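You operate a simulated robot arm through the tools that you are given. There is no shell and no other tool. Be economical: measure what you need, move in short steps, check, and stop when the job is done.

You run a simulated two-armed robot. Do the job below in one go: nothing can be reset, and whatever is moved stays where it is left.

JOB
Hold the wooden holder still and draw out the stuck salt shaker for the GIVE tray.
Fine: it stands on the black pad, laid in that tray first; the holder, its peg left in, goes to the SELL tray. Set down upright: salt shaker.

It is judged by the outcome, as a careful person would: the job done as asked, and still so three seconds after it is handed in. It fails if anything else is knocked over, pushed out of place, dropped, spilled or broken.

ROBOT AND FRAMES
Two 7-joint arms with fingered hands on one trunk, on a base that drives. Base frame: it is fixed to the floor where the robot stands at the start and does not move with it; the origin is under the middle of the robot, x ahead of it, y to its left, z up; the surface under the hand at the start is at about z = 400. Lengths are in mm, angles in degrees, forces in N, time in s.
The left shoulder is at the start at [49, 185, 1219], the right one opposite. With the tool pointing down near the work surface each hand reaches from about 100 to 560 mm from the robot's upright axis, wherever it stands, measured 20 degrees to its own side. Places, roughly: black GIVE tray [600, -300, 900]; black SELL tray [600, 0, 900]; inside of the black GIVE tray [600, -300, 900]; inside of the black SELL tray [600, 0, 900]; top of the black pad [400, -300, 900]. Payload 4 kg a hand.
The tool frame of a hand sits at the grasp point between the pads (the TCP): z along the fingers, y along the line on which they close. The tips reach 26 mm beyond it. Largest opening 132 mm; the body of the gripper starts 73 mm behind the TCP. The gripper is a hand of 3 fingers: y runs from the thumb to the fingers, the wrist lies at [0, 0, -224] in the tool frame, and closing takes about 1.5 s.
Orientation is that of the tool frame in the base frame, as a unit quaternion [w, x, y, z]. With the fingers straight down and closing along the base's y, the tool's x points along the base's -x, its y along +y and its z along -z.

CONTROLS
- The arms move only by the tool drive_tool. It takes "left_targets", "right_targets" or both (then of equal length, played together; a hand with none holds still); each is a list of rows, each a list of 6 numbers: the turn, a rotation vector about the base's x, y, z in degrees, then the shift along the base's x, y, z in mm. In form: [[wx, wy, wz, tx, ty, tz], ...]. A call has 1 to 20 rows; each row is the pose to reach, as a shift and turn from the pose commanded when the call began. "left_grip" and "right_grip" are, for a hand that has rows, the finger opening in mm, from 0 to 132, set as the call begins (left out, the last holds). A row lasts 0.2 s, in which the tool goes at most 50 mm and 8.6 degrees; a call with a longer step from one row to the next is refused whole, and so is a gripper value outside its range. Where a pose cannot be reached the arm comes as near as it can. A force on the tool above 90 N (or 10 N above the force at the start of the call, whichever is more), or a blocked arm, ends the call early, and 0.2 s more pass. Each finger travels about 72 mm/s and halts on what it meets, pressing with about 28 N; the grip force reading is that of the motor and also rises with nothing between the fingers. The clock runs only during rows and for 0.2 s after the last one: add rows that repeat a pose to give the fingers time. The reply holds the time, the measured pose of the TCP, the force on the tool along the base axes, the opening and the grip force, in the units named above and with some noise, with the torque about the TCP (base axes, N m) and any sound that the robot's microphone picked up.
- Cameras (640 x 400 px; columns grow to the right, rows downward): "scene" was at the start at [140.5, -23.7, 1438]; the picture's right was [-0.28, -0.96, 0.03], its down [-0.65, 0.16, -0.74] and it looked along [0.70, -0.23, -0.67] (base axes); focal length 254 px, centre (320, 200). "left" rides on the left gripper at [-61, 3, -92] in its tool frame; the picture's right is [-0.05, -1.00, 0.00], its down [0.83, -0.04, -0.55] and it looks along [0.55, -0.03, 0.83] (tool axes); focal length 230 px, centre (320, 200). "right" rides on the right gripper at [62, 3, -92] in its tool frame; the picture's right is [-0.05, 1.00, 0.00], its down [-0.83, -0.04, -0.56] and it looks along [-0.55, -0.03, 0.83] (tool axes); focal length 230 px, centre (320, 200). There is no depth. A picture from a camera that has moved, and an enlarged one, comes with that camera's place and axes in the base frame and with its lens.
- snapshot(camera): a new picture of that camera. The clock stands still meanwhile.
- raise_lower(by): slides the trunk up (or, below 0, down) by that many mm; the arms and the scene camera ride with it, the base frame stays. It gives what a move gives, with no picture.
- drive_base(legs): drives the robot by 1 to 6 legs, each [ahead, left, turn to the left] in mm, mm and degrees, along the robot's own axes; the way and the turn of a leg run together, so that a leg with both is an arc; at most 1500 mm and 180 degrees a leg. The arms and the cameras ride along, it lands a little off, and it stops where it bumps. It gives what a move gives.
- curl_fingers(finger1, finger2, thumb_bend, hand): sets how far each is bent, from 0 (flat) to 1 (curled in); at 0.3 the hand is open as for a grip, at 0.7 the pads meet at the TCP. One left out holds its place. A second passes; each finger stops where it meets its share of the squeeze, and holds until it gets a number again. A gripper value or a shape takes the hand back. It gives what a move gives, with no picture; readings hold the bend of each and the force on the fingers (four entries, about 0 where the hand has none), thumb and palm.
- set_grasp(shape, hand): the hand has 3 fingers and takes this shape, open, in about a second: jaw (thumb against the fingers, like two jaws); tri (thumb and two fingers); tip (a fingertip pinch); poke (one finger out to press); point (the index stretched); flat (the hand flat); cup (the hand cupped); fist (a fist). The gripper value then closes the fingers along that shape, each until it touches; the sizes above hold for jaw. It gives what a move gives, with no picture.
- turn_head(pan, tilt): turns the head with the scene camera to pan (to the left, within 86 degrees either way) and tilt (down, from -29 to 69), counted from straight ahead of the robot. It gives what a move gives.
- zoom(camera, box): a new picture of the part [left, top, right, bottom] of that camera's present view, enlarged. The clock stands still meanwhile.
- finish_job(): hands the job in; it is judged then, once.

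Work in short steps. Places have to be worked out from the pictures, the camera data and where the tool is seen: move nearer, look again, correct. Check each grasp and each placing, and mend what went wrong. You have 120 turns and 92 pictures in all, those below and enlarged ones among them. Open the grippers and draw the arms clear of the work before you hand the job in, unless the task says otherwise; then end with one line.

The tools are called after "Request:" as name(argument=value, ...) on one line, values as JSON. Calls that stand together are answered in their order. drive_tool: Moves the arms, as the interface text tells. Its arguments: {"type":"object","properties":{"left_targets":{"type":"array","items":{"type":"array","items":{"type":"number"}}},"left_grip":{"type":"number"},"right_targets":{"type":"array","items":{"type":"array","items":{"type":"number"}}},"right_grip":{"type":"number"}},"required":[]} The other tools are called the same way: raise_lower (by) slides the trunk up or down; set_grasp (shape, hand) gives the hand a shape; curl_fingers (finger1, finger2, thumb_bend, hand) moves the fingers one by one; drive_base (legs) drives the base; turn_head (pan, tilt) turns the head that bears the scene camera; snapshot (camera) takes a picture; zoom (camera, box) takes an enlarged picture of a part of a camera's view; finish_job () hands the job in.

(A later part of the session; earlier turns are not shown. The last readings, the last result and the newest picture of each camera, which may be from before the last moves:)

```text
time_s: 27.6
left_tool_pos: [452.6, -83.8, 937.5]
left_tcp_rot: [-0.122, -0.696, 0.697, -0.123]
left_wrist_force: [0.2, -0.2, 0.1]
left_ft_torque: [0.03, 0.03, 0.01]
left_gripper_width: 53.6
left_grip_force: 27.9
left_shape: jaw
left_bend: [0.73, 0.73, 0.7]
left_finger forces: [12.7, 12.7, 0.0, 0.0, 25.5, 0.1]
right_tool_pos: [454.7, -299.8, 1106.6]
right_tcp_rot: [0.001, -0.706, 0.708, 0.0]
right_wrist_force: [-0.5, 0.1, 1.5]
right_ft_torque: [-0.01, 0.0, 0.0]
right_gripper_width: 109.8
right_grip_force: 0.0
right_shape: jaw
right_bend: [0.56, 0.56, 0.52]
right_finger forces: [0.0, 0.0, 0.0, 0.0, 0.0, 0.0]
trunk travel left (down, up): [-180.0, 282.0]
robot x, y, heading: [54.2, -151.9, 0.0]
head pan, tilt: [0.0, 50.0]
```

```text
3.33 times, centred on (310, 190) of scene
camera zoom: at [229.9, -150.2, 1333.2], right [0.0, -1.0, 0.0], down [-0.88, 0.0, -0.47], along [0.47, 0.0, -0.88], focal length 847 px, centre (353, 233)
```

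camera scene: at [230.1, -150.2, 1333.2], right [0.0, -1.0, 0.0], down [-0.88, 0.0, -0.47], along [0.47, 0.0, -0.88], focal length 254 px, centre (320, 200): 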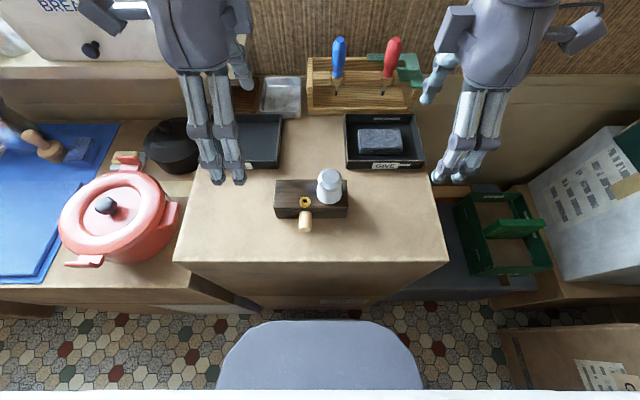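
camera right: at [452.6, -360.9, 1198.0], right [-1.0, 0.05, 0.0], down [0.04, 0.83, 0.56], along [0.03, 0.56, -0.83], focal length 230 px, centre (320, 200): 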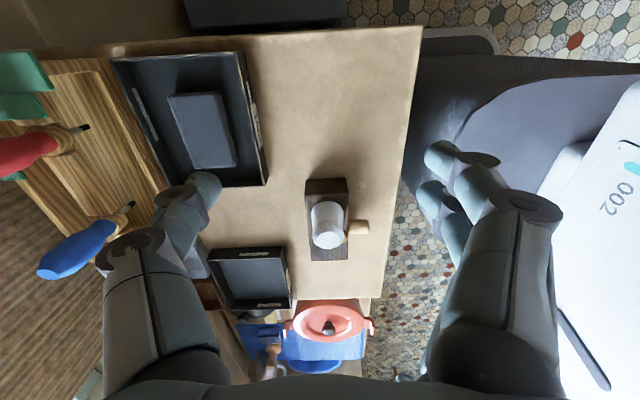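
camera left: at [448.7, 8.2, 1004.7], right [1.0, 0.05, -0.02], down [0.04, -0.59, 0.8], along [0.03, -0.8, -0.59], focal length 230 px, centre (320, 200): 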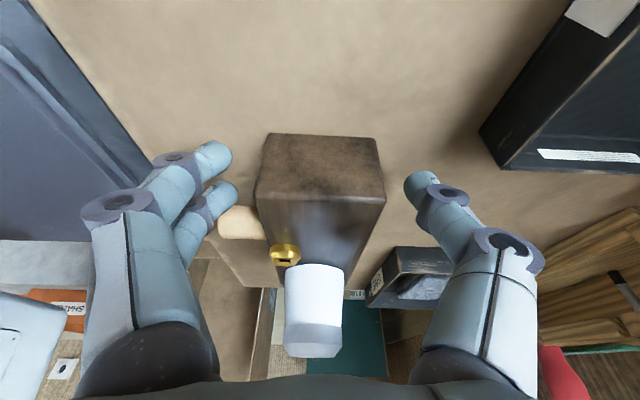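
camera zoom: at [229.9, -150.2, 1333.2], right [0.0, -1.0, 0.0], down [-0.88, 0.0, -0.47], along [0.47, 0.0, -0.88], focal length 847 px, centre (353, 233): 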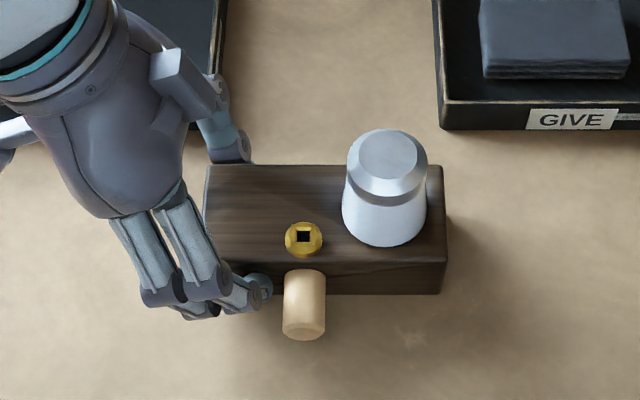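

Holder held firmly (53.6 mm, 28 N). Bring the right hand above the shaker.

Request:
drive_tool(right_targets=[[0, 0, 0, -1, 35, 0], [0, 0, 0, -2, 70, 0], [0, 0, 0, -4, 105, -10], [0, 0, 0, -4, 134, -30], [0, 0, 0, -4, 134, -50], [0, 0, 0, -4, 134, -50]], right_grip=90)

Request:
snapshot(camera="right")

Request:
snapshot(camera="scene")

```text
time_s: 29.0
left_tool_pos: [452.2, -83.4, 936.7]
left_tcp_rot: [-0.122, -0.696, 0.697, -0.122]
left_wrist_force: [0.4, 0.6, 0.2]
left_ft_torque: [0.02, 0.01, -0.03]
left_gripper_width: 53.6
left_grip_force: 27.4
left_shape: jaw
left_bend: [0.73, 0.73, 0.7]
left_finger forces: [13.2, 13.4, 0.0, 0.0, 26.7, 0.0]
right_tool_pos: [453.8, -201.1, 1091.9]
right_tcp_rot: [0.001, -0.707, 0.708, 0.001]
right_wrist_force: [0.1, 0.1, -0.5]
right_ft_torque: [-0.01, 0.01, 0.01]
right_gripper_width: 90.3
right_grip_force: 0.1
right_shape: jaw
right_bend: [0.68, 0.68, 0.65]
right_finger forces: [0.0, 0.0, 0.0, 0.0, 0.0, 0.0]
right hand out of reach, approached as far as the arm can: row 3, 4, 5, 6
trunk travel left (down, up): [-180.0, 282.0]
robot x, y, heading: [53.4, -154.3, 0.1]
head pan, tilt: [0.0, 50.0]
```

```text
60 pictures are left
camera right: at [450.6, -261.9, 1182.9], right [-1.0, 0.05, 0.0], down [0.04, 0.83, 0.56], along [0.03, 0.56, -0.83], focal length 230 px, centre (320, 200)
```

right: 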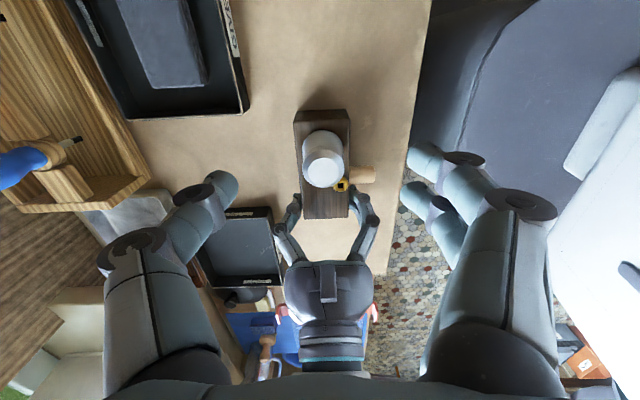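

```text
59 pictures are left
camera scene: at [230.3, -150.2, 1333.1], right [0.0, -1.0, 0.0], down [-0.88, 0.0, -0.47], along [0.47, 0.0, -0.88], focal length 254 px, centre (320, 200)
```

scene: 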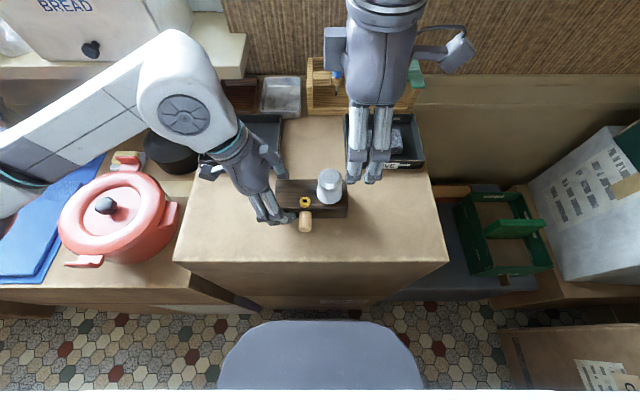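

The right arm can't come that near the centre with a vertical wrist. Tilting its wrist outward ~18° about the closing axis will bring the wrist back in reach; do that staying high.

Request:
drive_tool(right_targets=[[6, 0, 0, 0, -10, 10], [12, 0, 0, 0, -10, 20], [18, 0, 0, 0, -10, 20], [18, 0, 0, 0, 0, 20], [18, 0, 0, 0, 0, 20]])

Request:
snapshot(camera="right")

```text
time_s: 30.2
left_tool_pos: [452.0, -83.2, 937.6]
left_tcp_rot: [0.12, 0.697, -0.697, 0.122]
left_wrist_force: [0.1, 0.1, 0.0]
left_ft_torque: [0.04, 0.0, 0.0]
left_gripper_width: 53.5
left_grip_force: 28.0
left_shape: jaw
left_bend: [0.73, 0.73, 0.7]
left_finger forces: [13.3, 13.3, 0.0, 0.0, 26.7, 0.0]
right_tool_pos: [452.8, -201.2, 1111.2]
right_tcp_rot: [0.112, -0.697, 0.7, 0.112]
right_wrist_force: [-0.6, -0.6, -0.4]
right_ft_torque: [0.01, -0.02, 0.01]
right_gripper_width: 90.1
right_grip_force: 0.0
right_shape: jaw
right_bend: [0.68, 0.68, 0.65]
right_finger forces: [0.0, 0.1, 0.0, 0.0, 0.0, 0.0]
trunk travel left (down, up): [-180.0, 282.0]
robot x, y, heading: [51.6, -150.5, -0.0]
head pan, tilt: [0.0, 50.0]
```

```text
58 pictures are left
camera right: at [450.0, -288.1, 1179.6], right [-1.0, 0.05, 0.02], down [0.05, 0.62, 0.79], along [0.03, 0.79, -0.62], focal length 230 px, centre (320, 200)
```

right: 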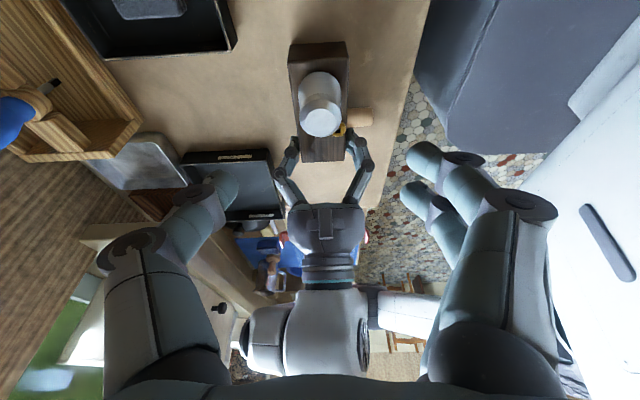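

Tilt achieved at (453,-201,1111). Now move over the shaker at z≈1040.

Request:
drive_tool(right_targets=[[0, 0, 0, -1, 12, -10], [0, 0, 0, -2, 23, -20], [0, 0, 0, -2, 33, -40], [0, 0, 0, -2, 33, -66], [0, 0, 0, -2, 33, -66]])

Request:
snapshot(camera="right")

Request:
snapshot(camera="scene")

```text
time_s: 31.4
left_tool_pos: [452.0, -83.9, 938.3]
left_tcp_rot: [-0.122, -0.696, 0.697, -0.123]
left_wrist_force: [-0.3, -0.5, -0.1]
left_ft_torque: [-0.03, 0.03, 0.04]
left_gripper_width: 53.3
left_grip_force: 27.6
left_shape: jaw
left_bend: [0.73, 0.73, 0.7]
left_finger forces: [13.3, 13.2, 0.1, 0.1, 26.8, 0.0]
right_tool_pos: [450.4, -169.4, 1045.7]
right_tcp_rot: [0.112, -0.697, 0.699, 0.111]
right_wrist_force: [0.0, 0.0, 0.2]
right_ft_torque: [0.0, -0.02, -0.02]
right_gripper_width: 90.5
right_grip_force: 0.1
right_shape: jaw
right_bend: [0.68, 0.68, 0.65]
right_finger forces: [0.0, 0.1, 0.0, 0.0, 0.0, 0.0]
trunk travel left (down, up): [-180.0, 282.0]
robot x, y, heading: [53.6, -153.9, -0.3]
head pan, tilt: [0.0, 50.0]
```

```text
57 pictures are left
camera right: at [448.5, -255.4, 1113.5], right [-1.0, 0.05, 0.02], down [0.04, 0.62, 0.79], along [0.03, 0.79, -0.62], focal length 230 px, centre (320, 200)
```

right: 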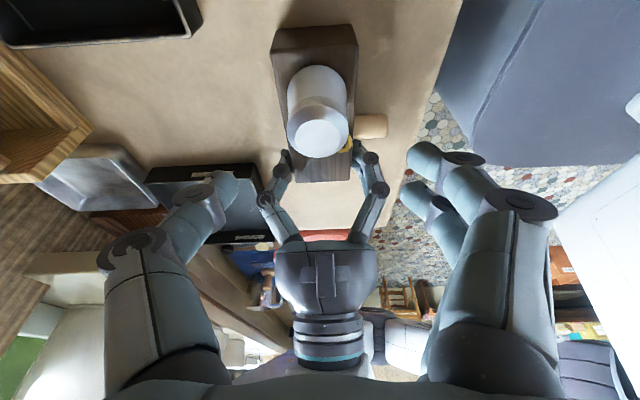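

```text
56 pictures are left
camera scene: at [229.6, -150.0, 1333.3], right [0.0, -1.0, 0.0], down [-0.88, 0.0, -0.47], along [0.47, 0.0, -0.88], focal length 254 px, centre (320, 200)
```

scene: 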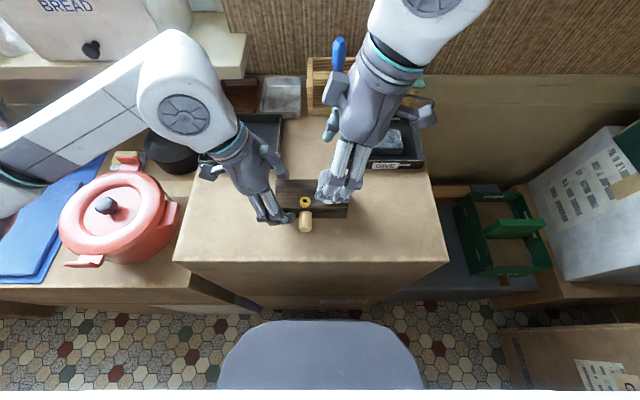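

Aligned with the shaker. Descend to z≈979 around it.

Request:
drive_tool(right_targets=[[0, 0, 0, 0, 0, -20], [0, 0, 0, 0, 0, -38], [0, 0, 0, 0, 0, -52], [0, 0, 0, 0, 0, -61], [0, 0, 0, 0, 0, -66], [0, 0, 0, 0, 0, -66]])

Request:
snapshot(camera="right")

Request:
zoom(camera="scene", box=[220, 130, 400, 250])

```text
time_s: 32.8
left_tool_pos: [452.5, -84.9, 938.4]
left_tcp_rot: [-0.123, -0.696, 0.697, -0.123]
left_wrist_force: [0.6, 0.2, 0.2]
left_ft_torque: [0.01, 0.0, 0.01]
left_gripper_width: 53.5
left_grip_force: 28.0
left_shape: jaw
left_bend: [0.73, 0.73, 0.7]
left_finger forces: [13.2, 13.3, 0.0, 0.0, 26.5, 0.0]
right_tool_pos: [450.3, -168.2, 979.7]
right_tcp_rot: [0.111, -0.698, 0.699, 0.111]
right_wrist_force: [0.6, 0.1, 0.2]
right_ft_torque: [0.0, -0.03, 0.01]
right_gripper_width: 90.4
right_grip_force: 0.1
right_shape: jaw
right_bend: [0.68, 0.68, 0.65]
right_finger forces: [0.0, 0.0, 0.0, 0.0, 0.1, 0.0]
trunk travel left (down, up): [-180.0, 282.0]
robot x, y, heading: [54.8, -149.7, 0.1]
head pan, tilt: [0.0, 50.0]
```

```text
55 pictures are left
camera right: at [448.0, -255.0, 1047.9], right [-1.0, 0.05, 0.02], down [0.04, 0.62, 0.79], along [0.03, 0.79, -0.62], focal length 230 px, centre (320, 200)
```

right: 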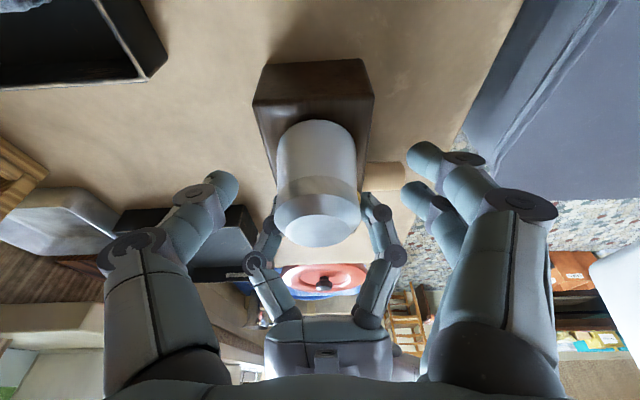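

```text
3.33 times, centred on (310, 190) of scene
camera zoom: at [229.9, -150.2, 1333.2], right [0.0, -1.0, 0.0], down [-0.88, 0.0, -0.47], along [0.47, 0.0, -0.88], focal length 847 px, centre (353, 233)
```

zoom: 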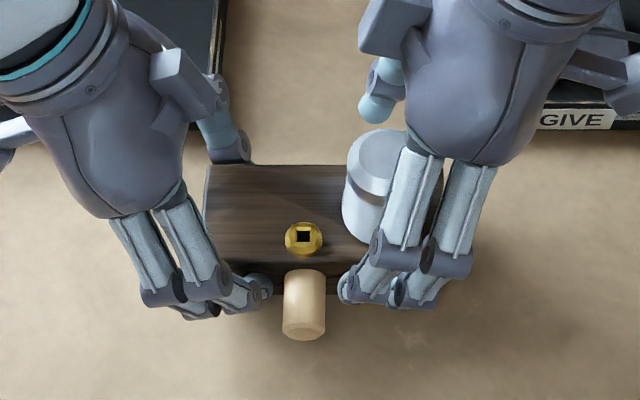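

Positioned well around the shaker. Close the right hand.

Request:
drive_tool(right_targets=[[0, 0, 0, 0, 0, 0], [0, 0, 0, 0, 0, 0], [0, 0, 0, 0, 0, 0], [0, 0, 0, 0, 0, 0], [0, 0, 0, 0, 0, 0], [0, 0, 0, 0, 0, 0], [0, 0, 0, 0, 0, 0]], right_grip=10)

Request:
zoom(camera="scene", box=[220, 130, 400, 250])

Request:
snapshot(camera="right")

```text
time_s: 34.4
left_tool_pos: [451.9, -84.0, 938.8]
left_tcp_rot: [-0.122, -0.696, 0.697, -0.123]
left_wrist_force: [-1.0, -3.3, 0.6]
left_ft_torque: [-0.02, 0.0, 0.01]
left_gripper_width: 53.6
left_grip_force: 28.1
left_shape: jaw
left_bend: [0.73, 0.73, 0.7]
left_finger forces: [13.6, 13.9, 0.1, 0.0, 26.3, 0.1]
right_tool_pos: [449.8, -168.0, 980.7]
right_tcp_rot: [0.11, -0.698, 0.699, 0.111]
right_wrist_force: [1.1, 2.6, 0.0]
right_ft_torque: [0.02, 0.01, -0.08]
right_gripper_width: 32.2
right_grip_force: 28.0
right_shape: jaw
right_bend: [0.73, 0.73, 0.7]
right_finger forces: [12.4, 12.0, 0.1, 0.0, 25.6, 0.0]
trunk travel left (down, up): [-180.0, 282.0]
robot x, y, heading: [57.5, -151.2, -0.4]
head pan, tilt: [0.0, 50.0]
```

```text
3.33 times, centred on (310, 190) of scene
camera zoom: at [229.9, -150.1, 1333.2], right [0.0, -1.0, 0.0], down [-0.88, 0.0, -0.47], along [0.47, 0.0, -0.88], focal length 847 px, centre (353, 233)
```

zoom: 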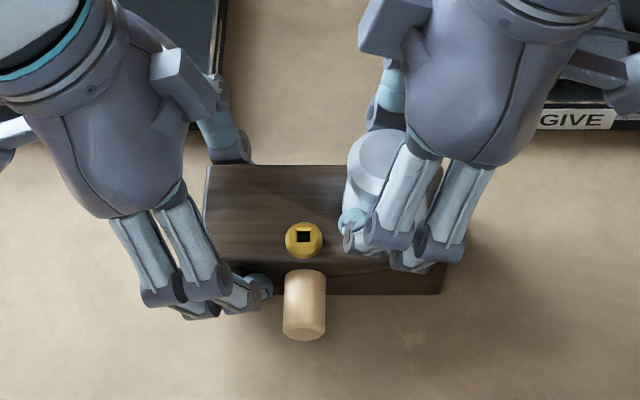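

```text
52 pictures are left
camera right: at [448.0, -254.9, 1048.0], right [-1.0, 0.05, 0.02], down [0.05, 0.62, 0.79], along [0.03, 0.79, -0.62], focal length 230 px, centre (320, 200)
```

right: 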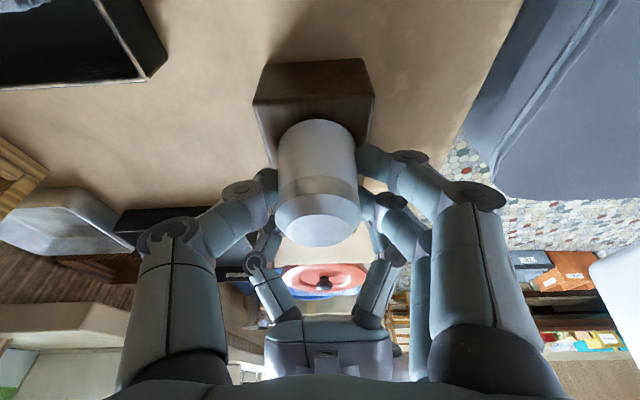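

Good grip on the shaker. Pull straight up slowly and watch both forces.

Request:
drive_tool(right_targets=[[0, 0, 0, 0, 0, 2], [0, 0, 0, 0, 0, 4], [0, 0, 0, 0, 0, 6], [0, 0, 0, 0, 0, 8], [0, 0, 0, 0, 0, 10], [0, 0, 0, 0, 0, 12]])

Request:
zoom(camera="scene", box=[220, 130, 400, 250])

Request:
snapshot(camera="right")

```text
time_s: 35.8
left_tool_pos: [452.3, -84.0, 938.0]
left_tcp_rot: [-0.122, -0.695, 0.697, -0.123]
left_wrist_force: [1.1, 0.1, 0.2]
left_ft_torque: [0.02, 0.02, 0.01]
left_gripper_width: 53.4
left_grip_force: 28.3
left_shape: jaw
left_bend: [0.73, 0.73, 0.7]
left_finger forces: [13.3, 13.3, 0.0, 0.0, 26.8, 0.0]
right_tool_pos: [450.2, -169.3, 991.6]
right_tcp_rot: [0.111, -0.698, 0.699, 0.112]
right_wrist_force: [-0.3, -0.7, -1.7]
right_ft_torque: [-0.01, 0.02, 0.01]
right_gripper_width: 32.1
right_grip_force: 28.1
right_shape: jaw
right_bend: [0.73, 0.73, 0.7]
right_finger forces: [13.0, 11.3, 0.0, 0.0, 25.3, 0.1]
trunk travel left (down, up): [-180.0, 282.0]
robot x, y, heading: [51.1, -153.7, 0.0]
head pan, tilt: [0.0, 50.0]
```

```text
3.33 times, centred on (310, 190) of scene
camera zoom: at [230.0, -150.1, 1333.2], right [0.0, -1.0, 0.0], down [-0.88, 0.0, -0.47], along [0.47, 0.0, -0.88], focal length 847 px, centre (353, 233)
```

zoom: 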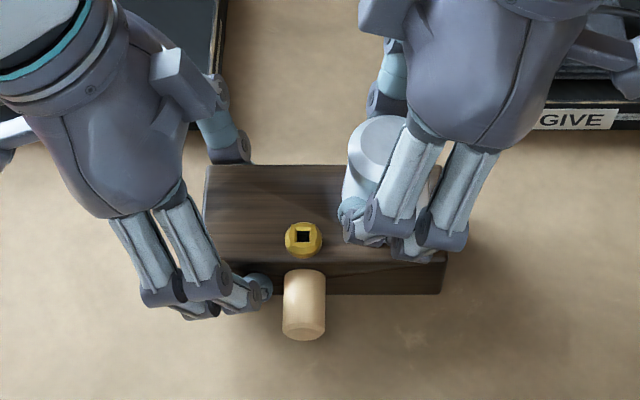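

```text
50 pictures are left
camera right: at [447.8, -254.9, 1059.8], right [-1.0, 0.05, 0.02], down [0.05, 0.62, 0.79], along [0.03, 0.79, -0.62], focal length 230 px, centre (320, 200)
```

right: 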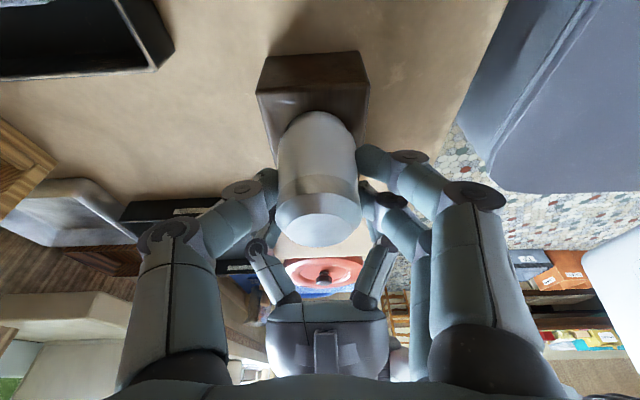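

The shaker is rising with the hand (12 mm) with the holder still in place. Continue straight up.

Request:
drive_tool(right_targets=[[0, 0, 0, 0, 0, 5], [0, 0, 0, 0, 0, 10], [0, 0, 0, 0, 0, 18], [0, 0, 0, 0, 0, 28], [0, 0, 0, 0, 0, 40], [0, 0, 0, 0, 0, 52]])

Request:
zoom(camera="scene", box=[220, 130, 400, 250])

Request:
snapshot(camera="right")

Request:
snapshot(camera="left")

```text
time_s: 37.2
left_tool_pos: [452.1, -83.2, 938.2]
left_tcp_rot: [-0.122, -0.696, 0.697, -0.123]
left_wrist_force: [-0.5, 0.6, 0.3]
left_ft_torque: [0.03, -0.02, 0.01]
left_gripper_width: 53.5
left_grip_force: 28.1
left_shape: jaw
left_bend: [0.73, 0.73, 0.7]
left_finger forces: [13.1, 13.4, 0.0, 0.0, 26.8, 0.0]
right_tool_pos: [449.7, -168.6, 1043.7]
right_tcp_rot: [0.111, -0.698, 0.699, 0.111]
right_wrist_force: [0.0, -0.3, -0.7]
right_ft_torque: [-0.03, 0.02, 0.03]
right_gripper_width: 31.9
right_grip_force: 28.0
right_shape: jaw
right_bend: [0.73, 0.73, 0.7]
right_finger forces: [12.9, 11.2, 0.0, 0.0, 25.3, 0.0]
trunk travel left (down, up): [-180.0, 282.0]
robot x, y, heading: [52.6, -149.4, 0.1]
head pan, tilt: [0.0, 50.0]
```

```text
3.33 times, centred on (310, 190) of scene
camera zoom: at [229.6, -150.1, 1333.3], right [0.0, -1.0, 0.0], down [-0.88, 0.0, -0.47], along [0.47, 0.0, -0.88], focal length 847 px, centre (353, 233)
```

zoom: 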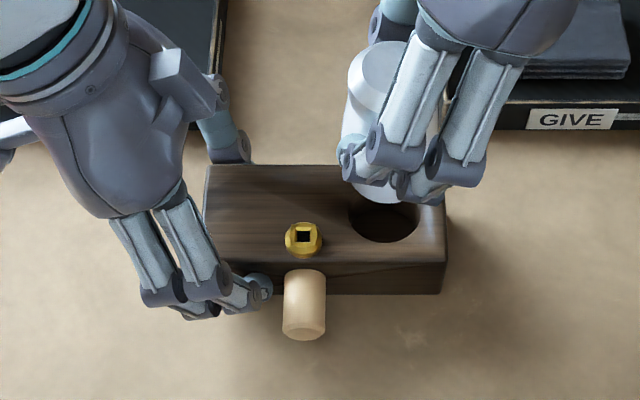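

```text
48 pictures are left
camera right: at [448.0, -255.1, 1111.9], right [-1.0, 0.05, 0.02], down [0.04, 0.62, 0.79], along [0.03, 0.79, -0.62], focal length 230 px, centre (320, 200)
```

right: 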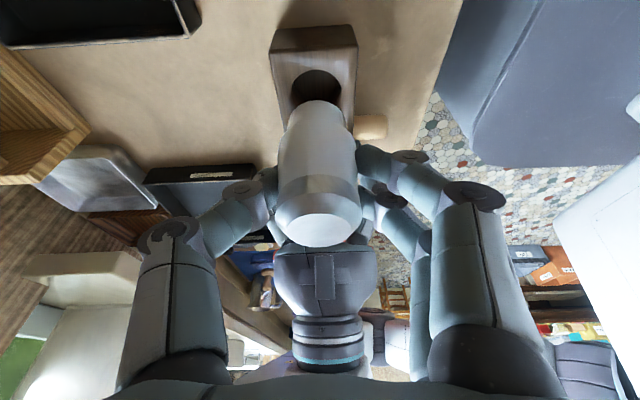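

```text
47 pictures are left
camera left: at [448.6, 5.4, 1004.5], right [1.0, 0.05, -0.02], down [0.04, -0.59, 0.8], along [0.03, -0.8, -0.59], focal length 230 px, centre (320, 200)
```

left: 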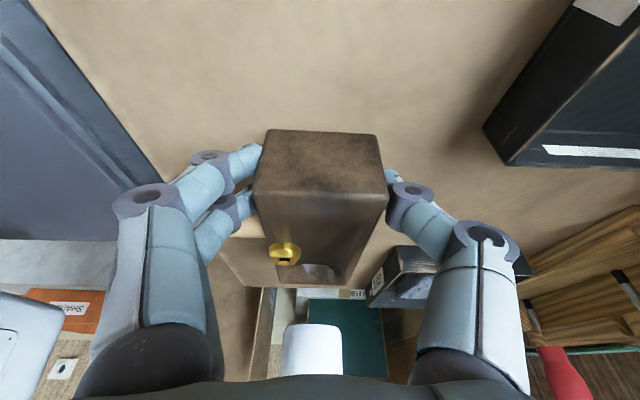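

The shaker is out; its base is ~54 mm below the TCP and the holder stayed put. Lift more, move away right, and yaw −90° so the wrist tilt leans toward the robot (extra reach).

Request:
drive_tool(right_targets=[[0, 0, 0, 0, 0, 25], [0, 0, 0, 0, -25, 45], [0, 0, 0, 0, -60, 45], [0, 0, -8, 0, -90, 45], [0, 0, -16, 0, -110, 45], [0, 0, -24, 0, -111, 45], [0, 0, -32, 0, -111, 45], [0, 0, -40, 0, -111, 45], [0, 0, -48, 0, -111, 45], [0, 0, -56, 0, -111, 45], [0, 0, -64, 0, -111, 45], [0, 0, -72, 0, -111, 45], [0, 0, -80, 0, -111, 45], [0, 0, -87, 0, -111, 45], [0, 0, -90, 0, -111, 45], [0, 0, -90, 0, -111, 45]])

Request:
snapshot(camera="scene")

Request:
snapshot(camera="right")

```text
time_s: 40.6
left_tool_pos: [453.3, -84.4, 938.0]
left_tcp_rot: [-0.122, -0.696, 0.697, -0.122]
left_wrist_force: [0.7, -0.5, -0.4]
left_ft_torque: [0.06, -0.01, 0.0]
left_gripper_width: 53.4
left_grip_force: 28.0
left_shape: jaw
left_bend: [0.73, 0.73, 0.7]
left_finger forces: [13.2, 13.4, 0.0, 0.1, 26.7, 0.0]
right_tool_pos: [451.2, -279.8, 1088.2]
right_tcp_rot: [0.156, 0.002, 0.988, -0.001]
right_wrist_force: [0.2, 0.1, -0.6]
right_ft_torque: [0.02, 0.0, 0.0]
right_gripper_width: 31.9
right_grip_force: 28.1
right_shape: jaw
right_bend: [0.73, 0.73, 0.7]
right_finger forces: [12.8, 11.3, 0.0, 0.1, 25.2, 0.1]
trunk travel left (down, up): [-180.0, 282.0]
robot x, y, heading: [54.2, -151.7, -0.4]
head pan, tilt: [0.0, 50.0]
```

```text
46 pictures are left
camera scene: at [229.9, -150.2, 1333.2], right [0.0, -1.0, 0.0], down [-0.88, 0.0, -0.47], along [0.47, 0.0, -0.88], focal length 254 px, centre (320, 200)
```

scene: 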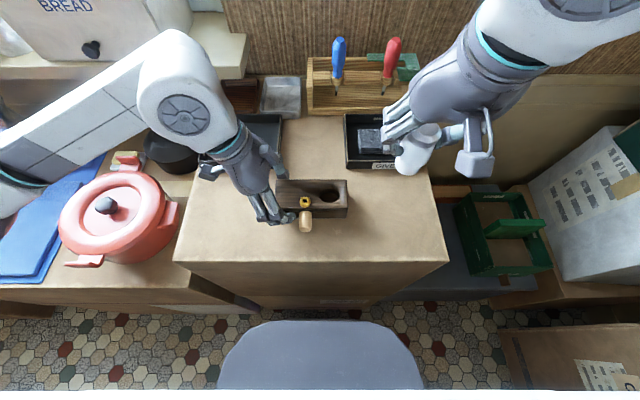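

```text
45 pictures are left
camera right: at [364.0, -275.1, 1156.8], right [0.05, 1.0, 0.02], down [0.62, -0.05, 0.79], along [0.79, -0.03, -0.62], focal length 230 px, centre (320, 200)
```

right: 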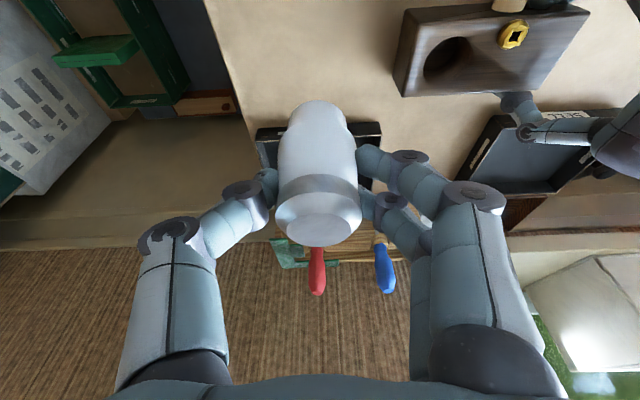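

Shaker held upright. Carry to above the pad at (593,-279), z≈1020.

Request:
drive_tool(right_targets=[[0, 0, 0, 30, 0, 0], [0, 0, 0, 60, 0, 0], [0, 0, 0, 90, 1, 0], [0, 0, 0, 120, 1, 0], [0, 0, 0, 142, 1, -10], [0, 0, 0, 142, 1, -40], [0, 0, 0, 142, 1, -65], [0, 0, 0, 142, 1, -65]])

Request:
snapshot(camera="scene")

Request:
snapshot(camera="right")

```text
time_s: 42.4
left_tool_pos: [453.4, -84.2, 938.1]
left_tcp_rot: [-0.121, -0.696, 0.697, -0.122]
left_wrist_force: [0.7, -0.4, -0.2]
left_ft_torque: [-0.01, 0.0, 0.02]
left_gripper_width: 53.7
left_grip_force: 28.0
left_shape: jaw
left_bend: [0.73, 0.73, 0.7]
left_finger forces: [13.3, 13.3, 0.0, 0.0, 26.9, 0.1]
right_tool_pos: [592.0, -277.4, 1023.5]
right_tcp_rot: [0.157, 0.0, 0.988, 0.0]
right_wrist_force: [-0.5, 0.1, -1.3]
right_ft_torque: [0.0, -0.02, 0.01]
right_gripper_width: 32.1
right_grip_force: 27.6
right_shape: jaw
right_bend: [0.73, 0.73, 0.7]
right_finger forces: [12.8, 11.4, 0.0, 0.1, 25.3, 0.0]
trunk travel left (down, up): [-180.0, 282.0]
robot x, y, heading: [53.5, -151.4, -0.1]
head pan, tilt: [0.0, 50.0]
```

```text
44 pictures are left
camera scene: at [229.6, -150.1, 1333.3], right [0.0, -1.0, 0.0], down [-0.88, 0.0, -0.47], along [0.47, 0.0, -0.88], focal length 254 px, centre (320, 200)
```

scene: 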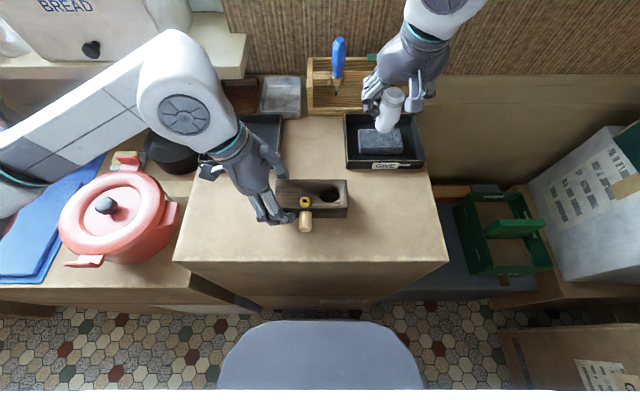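

```text
43 pictures are left
camera right: at [506.4, -273.7, 1091.2], right [0.05, 1.0, 0.02], down [0.62, -0.04, 0.79], along [0.79, -0.03, -0.62], focal length 230 px, centre (320, 200)
```

right: 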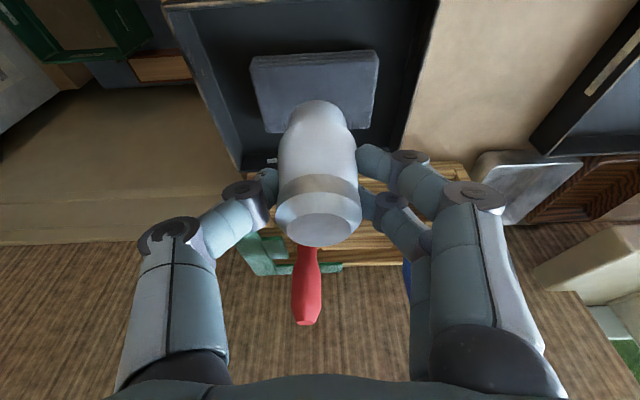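

Aligned: pad centre (592,-278). Lower in fine steps until the shaker touches.

Request:
drive_tool(right_targets=[[0, 0, 0, 0, 0, -15], [0, 0, 0, 0, 0, -28], [0, 0, 0, 0, 0, -35], [0, 0, 0, 0, 0, -39], [0, 0, 0, 0, 0, -41], [0, 0, 0, 0, 0, -43], [0, 0, 0, 0, 0, -45]])

Request:
zoom(camera="scene", box=[320, 60, 460, 180])

Request:
snapshot(camera="right")

```text
time_s: 44.0
left_tool_pos: [449.5, -84.1, 939.0]
left_tcp_rot: [-0.121, -0.696, 0.697, -0.123]
left_wrist_force: [1.6, -0.2, 0.3]
left_ft_torque: [0.03, 0.0, 0.03]
left_gripper_width: 53.5
left_grip_force: 27.7
left_shape: jaw
left_bend: [0.73, 0.73, 0.7]
left_finger forces: [13.2, 13.4, 0.1, 0.0, 26.8, 0.0]
right_tool_pos: [592.6, -277.7, 983.7]
right_tcp_rot: [0.163, 0.002, 0.987, 0.002]
right_wrist_force: [6.1, -3.8, 36.1]
right_ft_torque: [-0.2, -0.21, -0.03]
right_gripper_width: 34.6
right_grip_force: 28.0
right_shape: jaw
right_bend: [0.74, 0.74, 0.71]
right_finger forces: [16.7, 15.6, 0.0, 0.0, 35.8, 0.1]
trunk travel left (down, up): [-180.0, 282.0]
robot x, y, heading: [54.0, -150.4, -0.1]
head pan, tilt: [0.0, 50.0]
```

```text
3.33 times, centred on (390, 120) of scene
camera zoom: at [227.0, -149.9, 1334.2], right [0.0, -1.0, 0.0], down [-0.88, 0.0, -0.48], along [0.48, 0.0, -0.88], focal length 847 px, centre (87, 467)
```

zoom: 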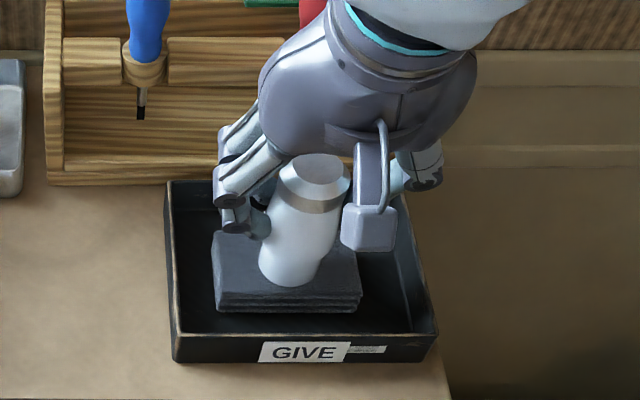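

```text
41 pictures are left
camera right: at [505.2, -273.3, 1050.8], right [0.05, 1.0, 0.02], down [0.61, -0.05, 0.79], along [0.79, -0.03, -0.61], focal length 230 px, centre (320, 200)
```

right: 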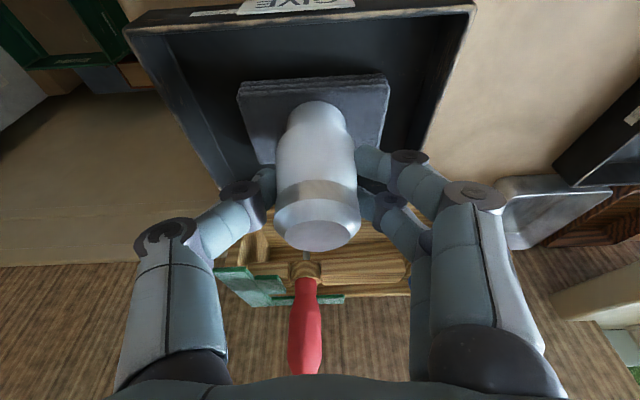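

Contact (36 N). Ease up 3 mm to unload, then open, and check that it stands before withdrawing.

Request:
drive_tool(right_targets=[[0, 0, 0, 0, 0, 3], [0, 0, 0, 0, 0, 3], [0, 0, 0, 0, 0, 3]])

Request:
drive_tool(right_targets=[[0, 0, 0, 0, 0, 0], [0, 0, 0, 0, 0, 0], [0, 0, 0, 0, 0, 0], [0, 0, 0, 0, 0, 0], [0, 0, 0, 0, 0, 0]], right_grip=85)

Request:
snapshot(camera="right")

```text
time_s: 44.8
left_tool_pos: [451.7, -83.6, 938.0]
left_tcp_rot: [-0.122, -0.696, 0.697, -0.122]
left_wrist_force: [-0.1, -0.4, -0.3]
left_ft_torque: [0.01, -0.02, -0.05]
left_gripper_width: 53.8
left_grip_force: 27.7
left_shape: jaw
left_bend: [0.73, 0.73, 0.7]
left_finger forces: [13.4, 13.5, 0.0, 0.0, 26.6, 0.0]
right_tool_pos: [592.3, -277.9, 983.6]
right_tcp_rot: [0.16, 0.001, 0.987, 0.001]
right_wrist_force: [9.2, 0.0, 32.7]
right_ft_torque: [-0.04, -0.29, -0.02]
right_gripper_width: 34.5
right_grip_force: 28.2
right_shape: jaw
right_bend: [0.74, 0.74, 0.71]
right_finger forces: [16.8, 17.3, 0.0, 0.0, 33.2, 0.1]
trunk travel left (down, up): [-180.0, 282.0]
robot x, y, heading: [54.1, -150.8, -0.4]
head pan, tilt: [0.0, 50.0]
```

```text
time_s: 46.0
left_tool_pos: [452.2, -83.4, 939.0]
left_tcp_rot: [-0.121, -0.696, 0.697, -0.122]
left_wrist_force: [-0.4, -0.2, -0.3]
left_ft_torque: [0.01, 0.07, -0.02]
left_gripper_width: 53.3
left_grip_force: 27.9
left_shape: jaw
left_bend: [0.73, 0.73, 0.7]
left_finger forces: [13.6, 13.8, 0.0, 0.0, 27.0, 0.0]
right_tool_pos: [592.3, -278.0, 981.4]
right_tcp_rot: [0.157, 0.001, 0.988, -0.001]
right_wrist_force: [-0.2, 0.1, 0.5]
right_ft_torque: [0.01, -0.02, -0.03]
right_gripper_width: 84.7
right_grip_force: 0.0
right_shape: jaw
right_bend: [0.7, 0.7, 0.68]
right_finger forces: [0.1, 0.1, 0.1, 0.0, 0.0, 0.1]
trunk travel left (down, up): [-180.0, 282.0]
robot x, y, heading: [52.2, -149.6, -0.1]
head pan, tilt: [0.0, 50.0]
```

```text
40 pictures are left
camera right: at [505.7, -274.3, 1049.6], right [0.05, 1.0, 0.02], down [0.62, -0.04, 0.79], along [0.79, -0.03, -0.62], focal length 230 px, centre (320, 200)
```

right: 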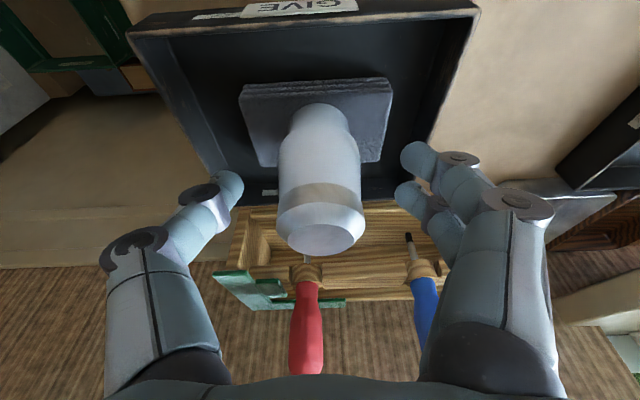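

The shaker stands free on the pad. Lift the right hand straight up and then retract to the right.

Request:
drive_tool(right_targets=[[0, 0, 0, 0, 0, 25], [0, 0, 0, 0, 0, 60], [0, 0, 0, 0, 0, 100], [0, 0, 0, -20, -20, 130], [0, 0, 0, -55, -50, 140], [0, 0, 0, -90, -80, 140], [0, 0, 0, -120, -115, 140], [0, 0, 0, -120, -150, 140], [0, 0, 0, -120, -150, 140]])

Request:
snapshot(camera="scene")

Request:
zoom(camera="scene", box=[220, 60, 440, 240])

```text
time_s: 48.0
left_tool_pos: [451.4, -83.4, 939.4]
left_tcp_rot: [-0.122, -0.695, 0.698, -0.122]
left_wrist_force: [0.2, -0.3, 0.2]
left_ft_torque: [0.0, -0.01, 0.06]
left_gripper_width: 53.4
left_grip_force: 27.8
left_shape: jaw
left_bend: [0.73, 0.73, 0.7]
left_finger forces: [13.4, 13.5, 0.0, 0.0, 27.1, 0.0]
right_tool_pos: [472.4, -427.9, 1121.5]
right_tcp_rot: [0.157, 0.001, 0.988, 0.0]
right_wrist_force: [0.9, 0.2, -0.4]
right_ft_torque: [0.0, 0.01, 0.0]
right_gripper_width: 84.7
right_grip_force: 0.0
right_shape: jaw
right_bend: [0.7, 0.7, 0.68]
right_finger forces: [0.0, 0.0, 0.0, 0.0, 0.0, 0.1]
trunk travel left (down, up): [-180.0, 282.0]
robot x, y, heading: [52.5, -152.7, -0.0]
head pan, tilt: [0.0, 50.0]
```

```text
39 pictures are left
camera scene: at [229.8, -149.4, 1333.2], right [0.0, -1.0, 0.0], down [-0.88, 0.0, -0.47], along [0.47, 0.0, -0.88], focal length 254 px, centre (320, 200)
```

scene: 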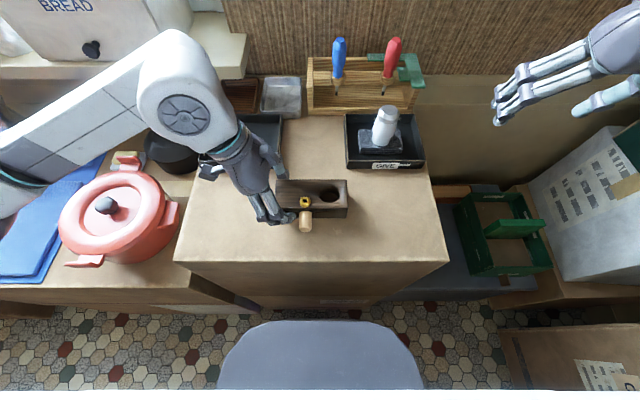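

```text
2.22 times, centred on (330, 150) of scene
camera zoom: at [229.8, -149.4, 1333.2], right [0.0, -1.0, 0.0], down [-0.88, 0.0, -0.47], along [0.47, 0.0, -0.88], focal length 565 px, centre (298, 311)
```

zoom: 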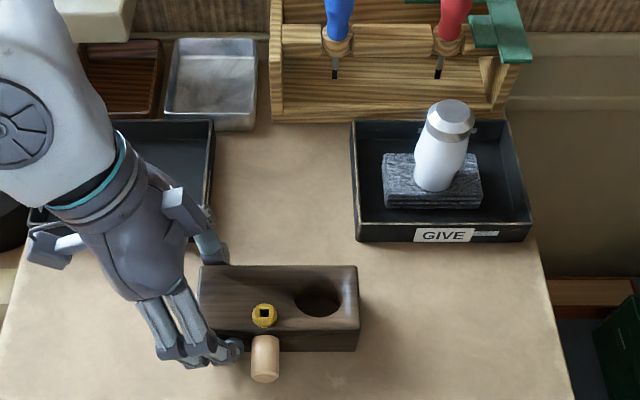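

Shaker stands well on the pad in GIVE. Now lift the holder gently with the left hand and check it doesn't droop.

Request:
drive_tool(left_targets=[[0, 0, 0, 0, 0, 5], [0, 0, 0, 0, 0, 12], [0, 0, 0, 0, 0, 20], [0, 0, 0, 0, 0, 30], [0, 0, 0, 0, 0, 30]])

Request:
zoom(camera="scene", box=[220, 130, 400, 250])

Request:
snapshot(camera="left")

```text
time_s: 49.2
left_tool_pos: [453.6, -84.0, 967.7]
left_tcp_rot: [-0.122, -0.696, 0.697, -0.123]
left_wrist_force: [0.0, 0.2, -2.5]
left_ft_torque: [0.05, -0.01, -0.01]
left_gripper_width: 53.4
left_grip_force: 27.7
left_shape: jaw
left_bend: [0.73, 0.73, 0.7]
left_finger forces: [13.6, 13.5, 0.0, 0.0, 27.0, 0.0]
right_tool_pos: [472.4, -428.9, 1122.5]
right_tcp_rot: [0.157, 0.001, 0.988, -0.001]
right_wrist_force: [0.0, 0.4, -0.2]
right_ft_torque: [0.05, 0.01, 0.03]
right_gripper_width: 84.6
right_grip_force: 0.0
right_shape: jaw
right_bend: [0.7, 0.7, 0.68]
right_finger forces: [0.0, 0.0, 0.1, 0.1, 0.1, 0.1]
trunk travel left (down, up): [-180.0, 282.0]
robot x, y, heading: [50.5, -151.6, -0.2]
head pan, tilt: [0.0, 50.0]
```

```text
3.33 times, centred on (310, 190) of scene
camera zoom: at [229.9, -150.2, 1333.2], right [0.0, -1.0, 0.0], down [-0.88, 0.0, -0.47], along [0.47, 0.0, -0.88], focal length 847 px, centre (353, 233)
```

zoom: 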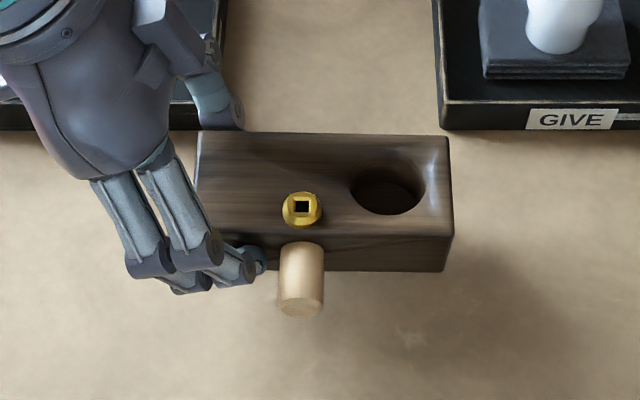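

```text
36 pictures are left
camera left: at [449.6, 5.4, 1034.7], right [1.0, 0.05, -0.02], down [0.04, -0.59, 0.8], along [0.03, -0.8, -0.59], focal length 230 px, centre (320, 200)
```

left: 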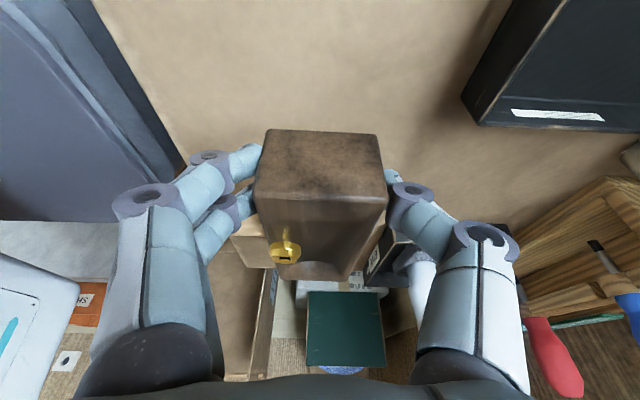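

Holder comes up level, peg in. Raise it further, then shift the base left 110 mm and ahead 35 mm (≈65 mm clearance) for reach to SELL.

Request:
drive_tool(left_targets=[[0, 0, 0, 0, 0, 20], [0, 0, 0, 0, 0, 40], [0, 0, 0, 0, 0, 55], [0, 0, 0, 0, 0, 55]])

Request:
drive_base(legs=[[0, 110, 0], [35, 0, 0]])

Request:
snapshot(camera="scene")

```text
time_s: 50.2
left_tool_pos: [451.9, -83.6, 1024.1]
left_tcp_rot: [-0.122, -0.696, 0.697, -0.122]
left_wrist_force: [0.7, 0.3, -1.6]
left_ft_torque: [0.09, -0.01, -0.03]
left_gripper_width: 53.6
left_grip_force: 27.6
left_shape: jaw
left_bend: [0.73, 0.73, 0.7]
left_finger forces: [13.6, 13.4, 0.0, 0.0, 27.1, 0.0]
right_tool_pos: [473.2, -427.1, 1122.0]
right_tcp_rot: [0.157, 0.001, 0.988, 0.001]
right_wrist_force: [-0.4, -1.2, 0.0]
right_ft_torque: [0.01, 0.01, 0.0]
right_gripper_width: 84.5
right_grip_force: 0.1
right_shape: jaw
right_bend: [0.7, 0.7, 0.68]
right_finger forces: [0.0, 0.0, 0.0, 0.0, 0.0, 0.0]
trunk travel left (down, up): [-180.0, 282.0]
robot x, y, heading: [52.3, -150.4, -0.2]
head pan, tilt: [0.0, 50.0]
```

```text
time_s: 51.8
left_tool_pos: [456.2, 25.9, 1022.9]
left_tcp_rot: [0.122, 0.697, -0.696, 0.121]
left_wrist_force: [0.3, -0.3, -1.6]
left_ft_torque: [0.07, -0.02, -0.03]
left_gripper_width: 53.6
left_grip_force: 27.8
left_shape: jaw
left_bend: [0.73, 0.73, 0.7]
left_finger forces: [13.5, 13.5, 0.0, 0.1, 27.1, 0.0]
right_tool_pos: [478.6, -317.9, 1121.0]
right_tcp_rot: [0.157, 0.0, 0.988, 0.001]
right_wrist_force: [-0.6, -0.6, -1.2]
right_ft_torque: [0.04, -0.04, 0.02]
right_gripper_width: 84.6
right_grip_force: 0.1
right_shape: jaw
right_bend: [0.7, 0.7, 0.68]
right_finger forces: [0.0, 0.1, 0.1, 0.0, 0.0, 0.0]
trunk travel left (down, up): [-180.0, 282.0]
robot x, y, heading: [57.7, -39.7, 0.0]
head pan, tilt: [0.0, 50.0]
stopped in leg 2: the robot was blocked; the commanded pose is now the measured one
```

```text
35 pictures are left
camera scene: at [234.4, -41.1, 1333.0], right [0.0, -1.0, 0.0], down [-0.88, 0.0, -0.47], along [0.47, 0.0, -0.88], focal length 254 px, centre (320, 200)
```

scene: 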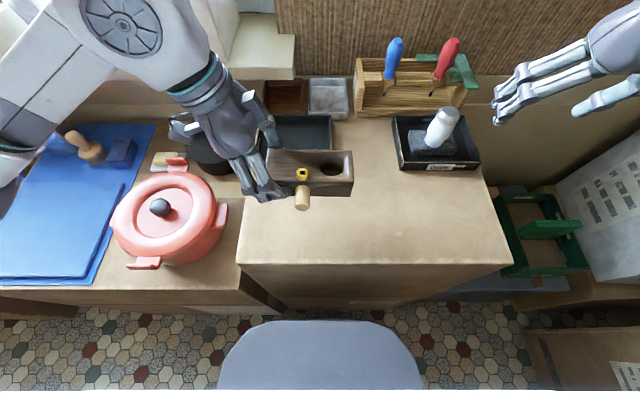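

The base met the box after ~5 mm; nothing moved. I'll place the holder turned ~8° so the wrist stays in reach. First check the dark pot beside the SELL tray for clearance.

Request:
drive_base(legs=[[-4, 0, 0]])

Request:
zoom(camera="scene", box=[130, 60, 370, 220])

Request:
snapshot(camera="left")

```text
time_s: 52.5
left_tool_pos: [452.4, 28.9, 1023.2]
left_tcp_rot: [0.122, 0.697, -0.696, 0.123]
left_wrist_force: [0.3, 0.5, -2.6]
left_ft_torque: [0.08, -0.03, 0.0]
left_gripper_width: 53.6
left_grip_force: 27.5
left_shape: jaw
left_bend: [0.73, 0.73, 0.7]
left_finger forces: [13.6, 13.4, 0.0, 0.0, 27.2, 0.0]
right_tool_pos: [473.6, -316.8, 1122.0]
right_tcp_rot: [0.157, 0.0, 0.988, 0.0]
right_wrist_force: [-0.2, 0.0, 0.5]
right_ft_torque: [0.01, 0.01, -0.02]
right_gripper_width: 84.7
right_grip_force: 0.0
right_shape: jaw
right_bend: [0.7, 0.7, 0.68]
right_finger forces: [0.0, 0.0, 0.0, 0.1, 0.0, 0.0]
trunk travel left (down, up): [-180.0, 282.0]
robot x, y, heading: [52.7, -38.0, 0.1]
head pan, tilt: [0.0, 50.0]
```

```text
2.50 times, centred on (250, 140) of scene
camera zoom: at [230.5, -39.2, 1333.0], right [0.0, -1.0, 0.0], down [-0.88, 0.0, -0.47], along [0.47, 0.0, -0.88], focal length 635 px, centre (495, 350)
```

zoom: 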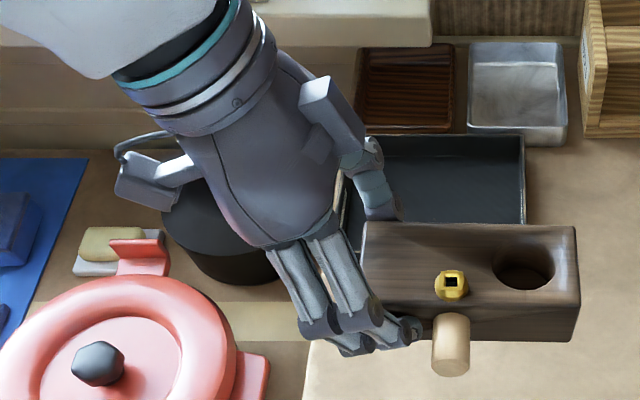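

```text
33 pictures are left
camera left: at [449.2, 116.6, 1089.3], right [1.0, 0.05, -0.02], down [0.04, -0.59, 0.8], along [0.03, -0.8, -0.59], focal length 230 px, centre (320, 200)
```

left: 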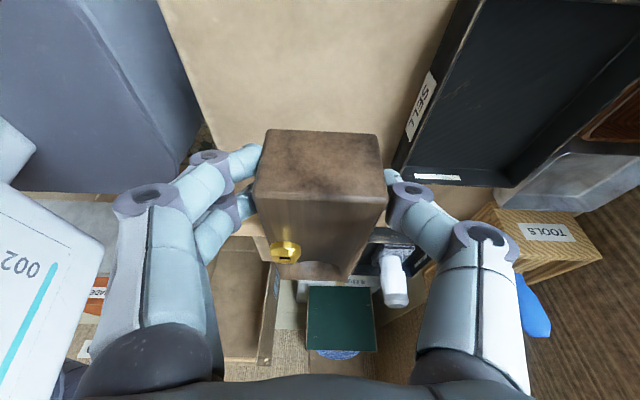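

Pot top ~945, so the wrist camera passes above it. Carry the holder over the SELL tray with 8° yaw at z≈1005.

Request:
drive_tool(left_targets=[[0, 0, 2, 30, 7, 0], [0, 0, 4, 60, 14, 0], [0, 0, 6, 90, 21, 0], [0, 0, 8, 120, 28, 0], [0, 0, 8, 149, 34, -10], [0, 0, 8, 149, 34, -18], [0, 0, 8, 149, 34, -18]])

Request:
snapshot(camera="scene")

Request:
snapshot(camera="left")

```text
time_s: 54.1
left_tool_pos: [602.6, 60.5, 1005.3]
left_tcp_rot: [0.112, 0.743, -0.647, 0.13]
left_wrist_force: [0.7, 0.2, -1.9]
left_ft_torque: [0.12, -0.03, 0.04]
left_gripper_width: 53.2
left_grip_force: 28.1
left_shape: jaw
left_bend: [0.73, 0.73, 0.7]
left_finger forces: [13.7, 13.4, 0.0, 0.0, 26.9, 0.0]
right_tool_pos: [473.2, -316.9, 1122.0]
right_tcp_rot: [0.158, 0.0, 0.988, 0.0]
right_wrist_force: [0.2, -0.8, -0.4]
right_ft_torque: [0.0, -0.01, 0.01]
right_gripper_width: 84.7
right_grip_force: 0.1
right_shape: jaw
right_bend: [0.7, 0.7, 0.68]
right_finger forces: [0.0, 0.0, 0.1, 0.0, 0.0, 0.1]
trunk travel left (down, up): [-180.0, 282.0]
robot x, y, heading: [55.0, -43.0, -0.1]
head pan, tilt: [0.0, 50.0]
```

```text
32 pictures are left
camera scene: at [229.7, -39.5, 1333.2], right [0.0, -1.0, 0.0], down [-0.88, 0.0, -0.47], along [0.47, 0.0, -0.88], focal length 254 px, centre (320, 200)
```

scene: 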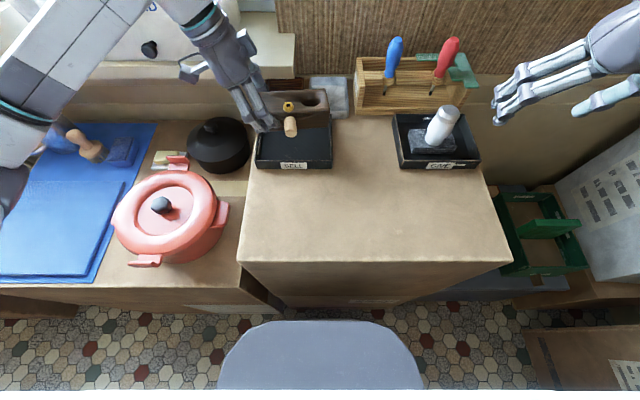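

```text
31 pictures are left
camera left: at [585.7, 148.9, 1072.1], right [0.98, 0.19, -0.02], down [0.12, -0.58, 0.8], along [0.14, -0.79, -0.59], focal length 230 px, centre (320, 200)
```

left: 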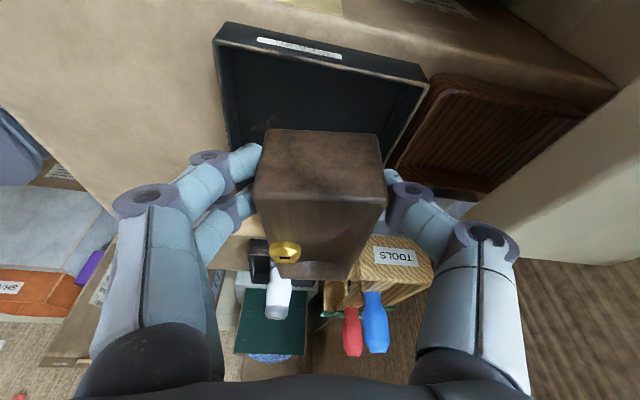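

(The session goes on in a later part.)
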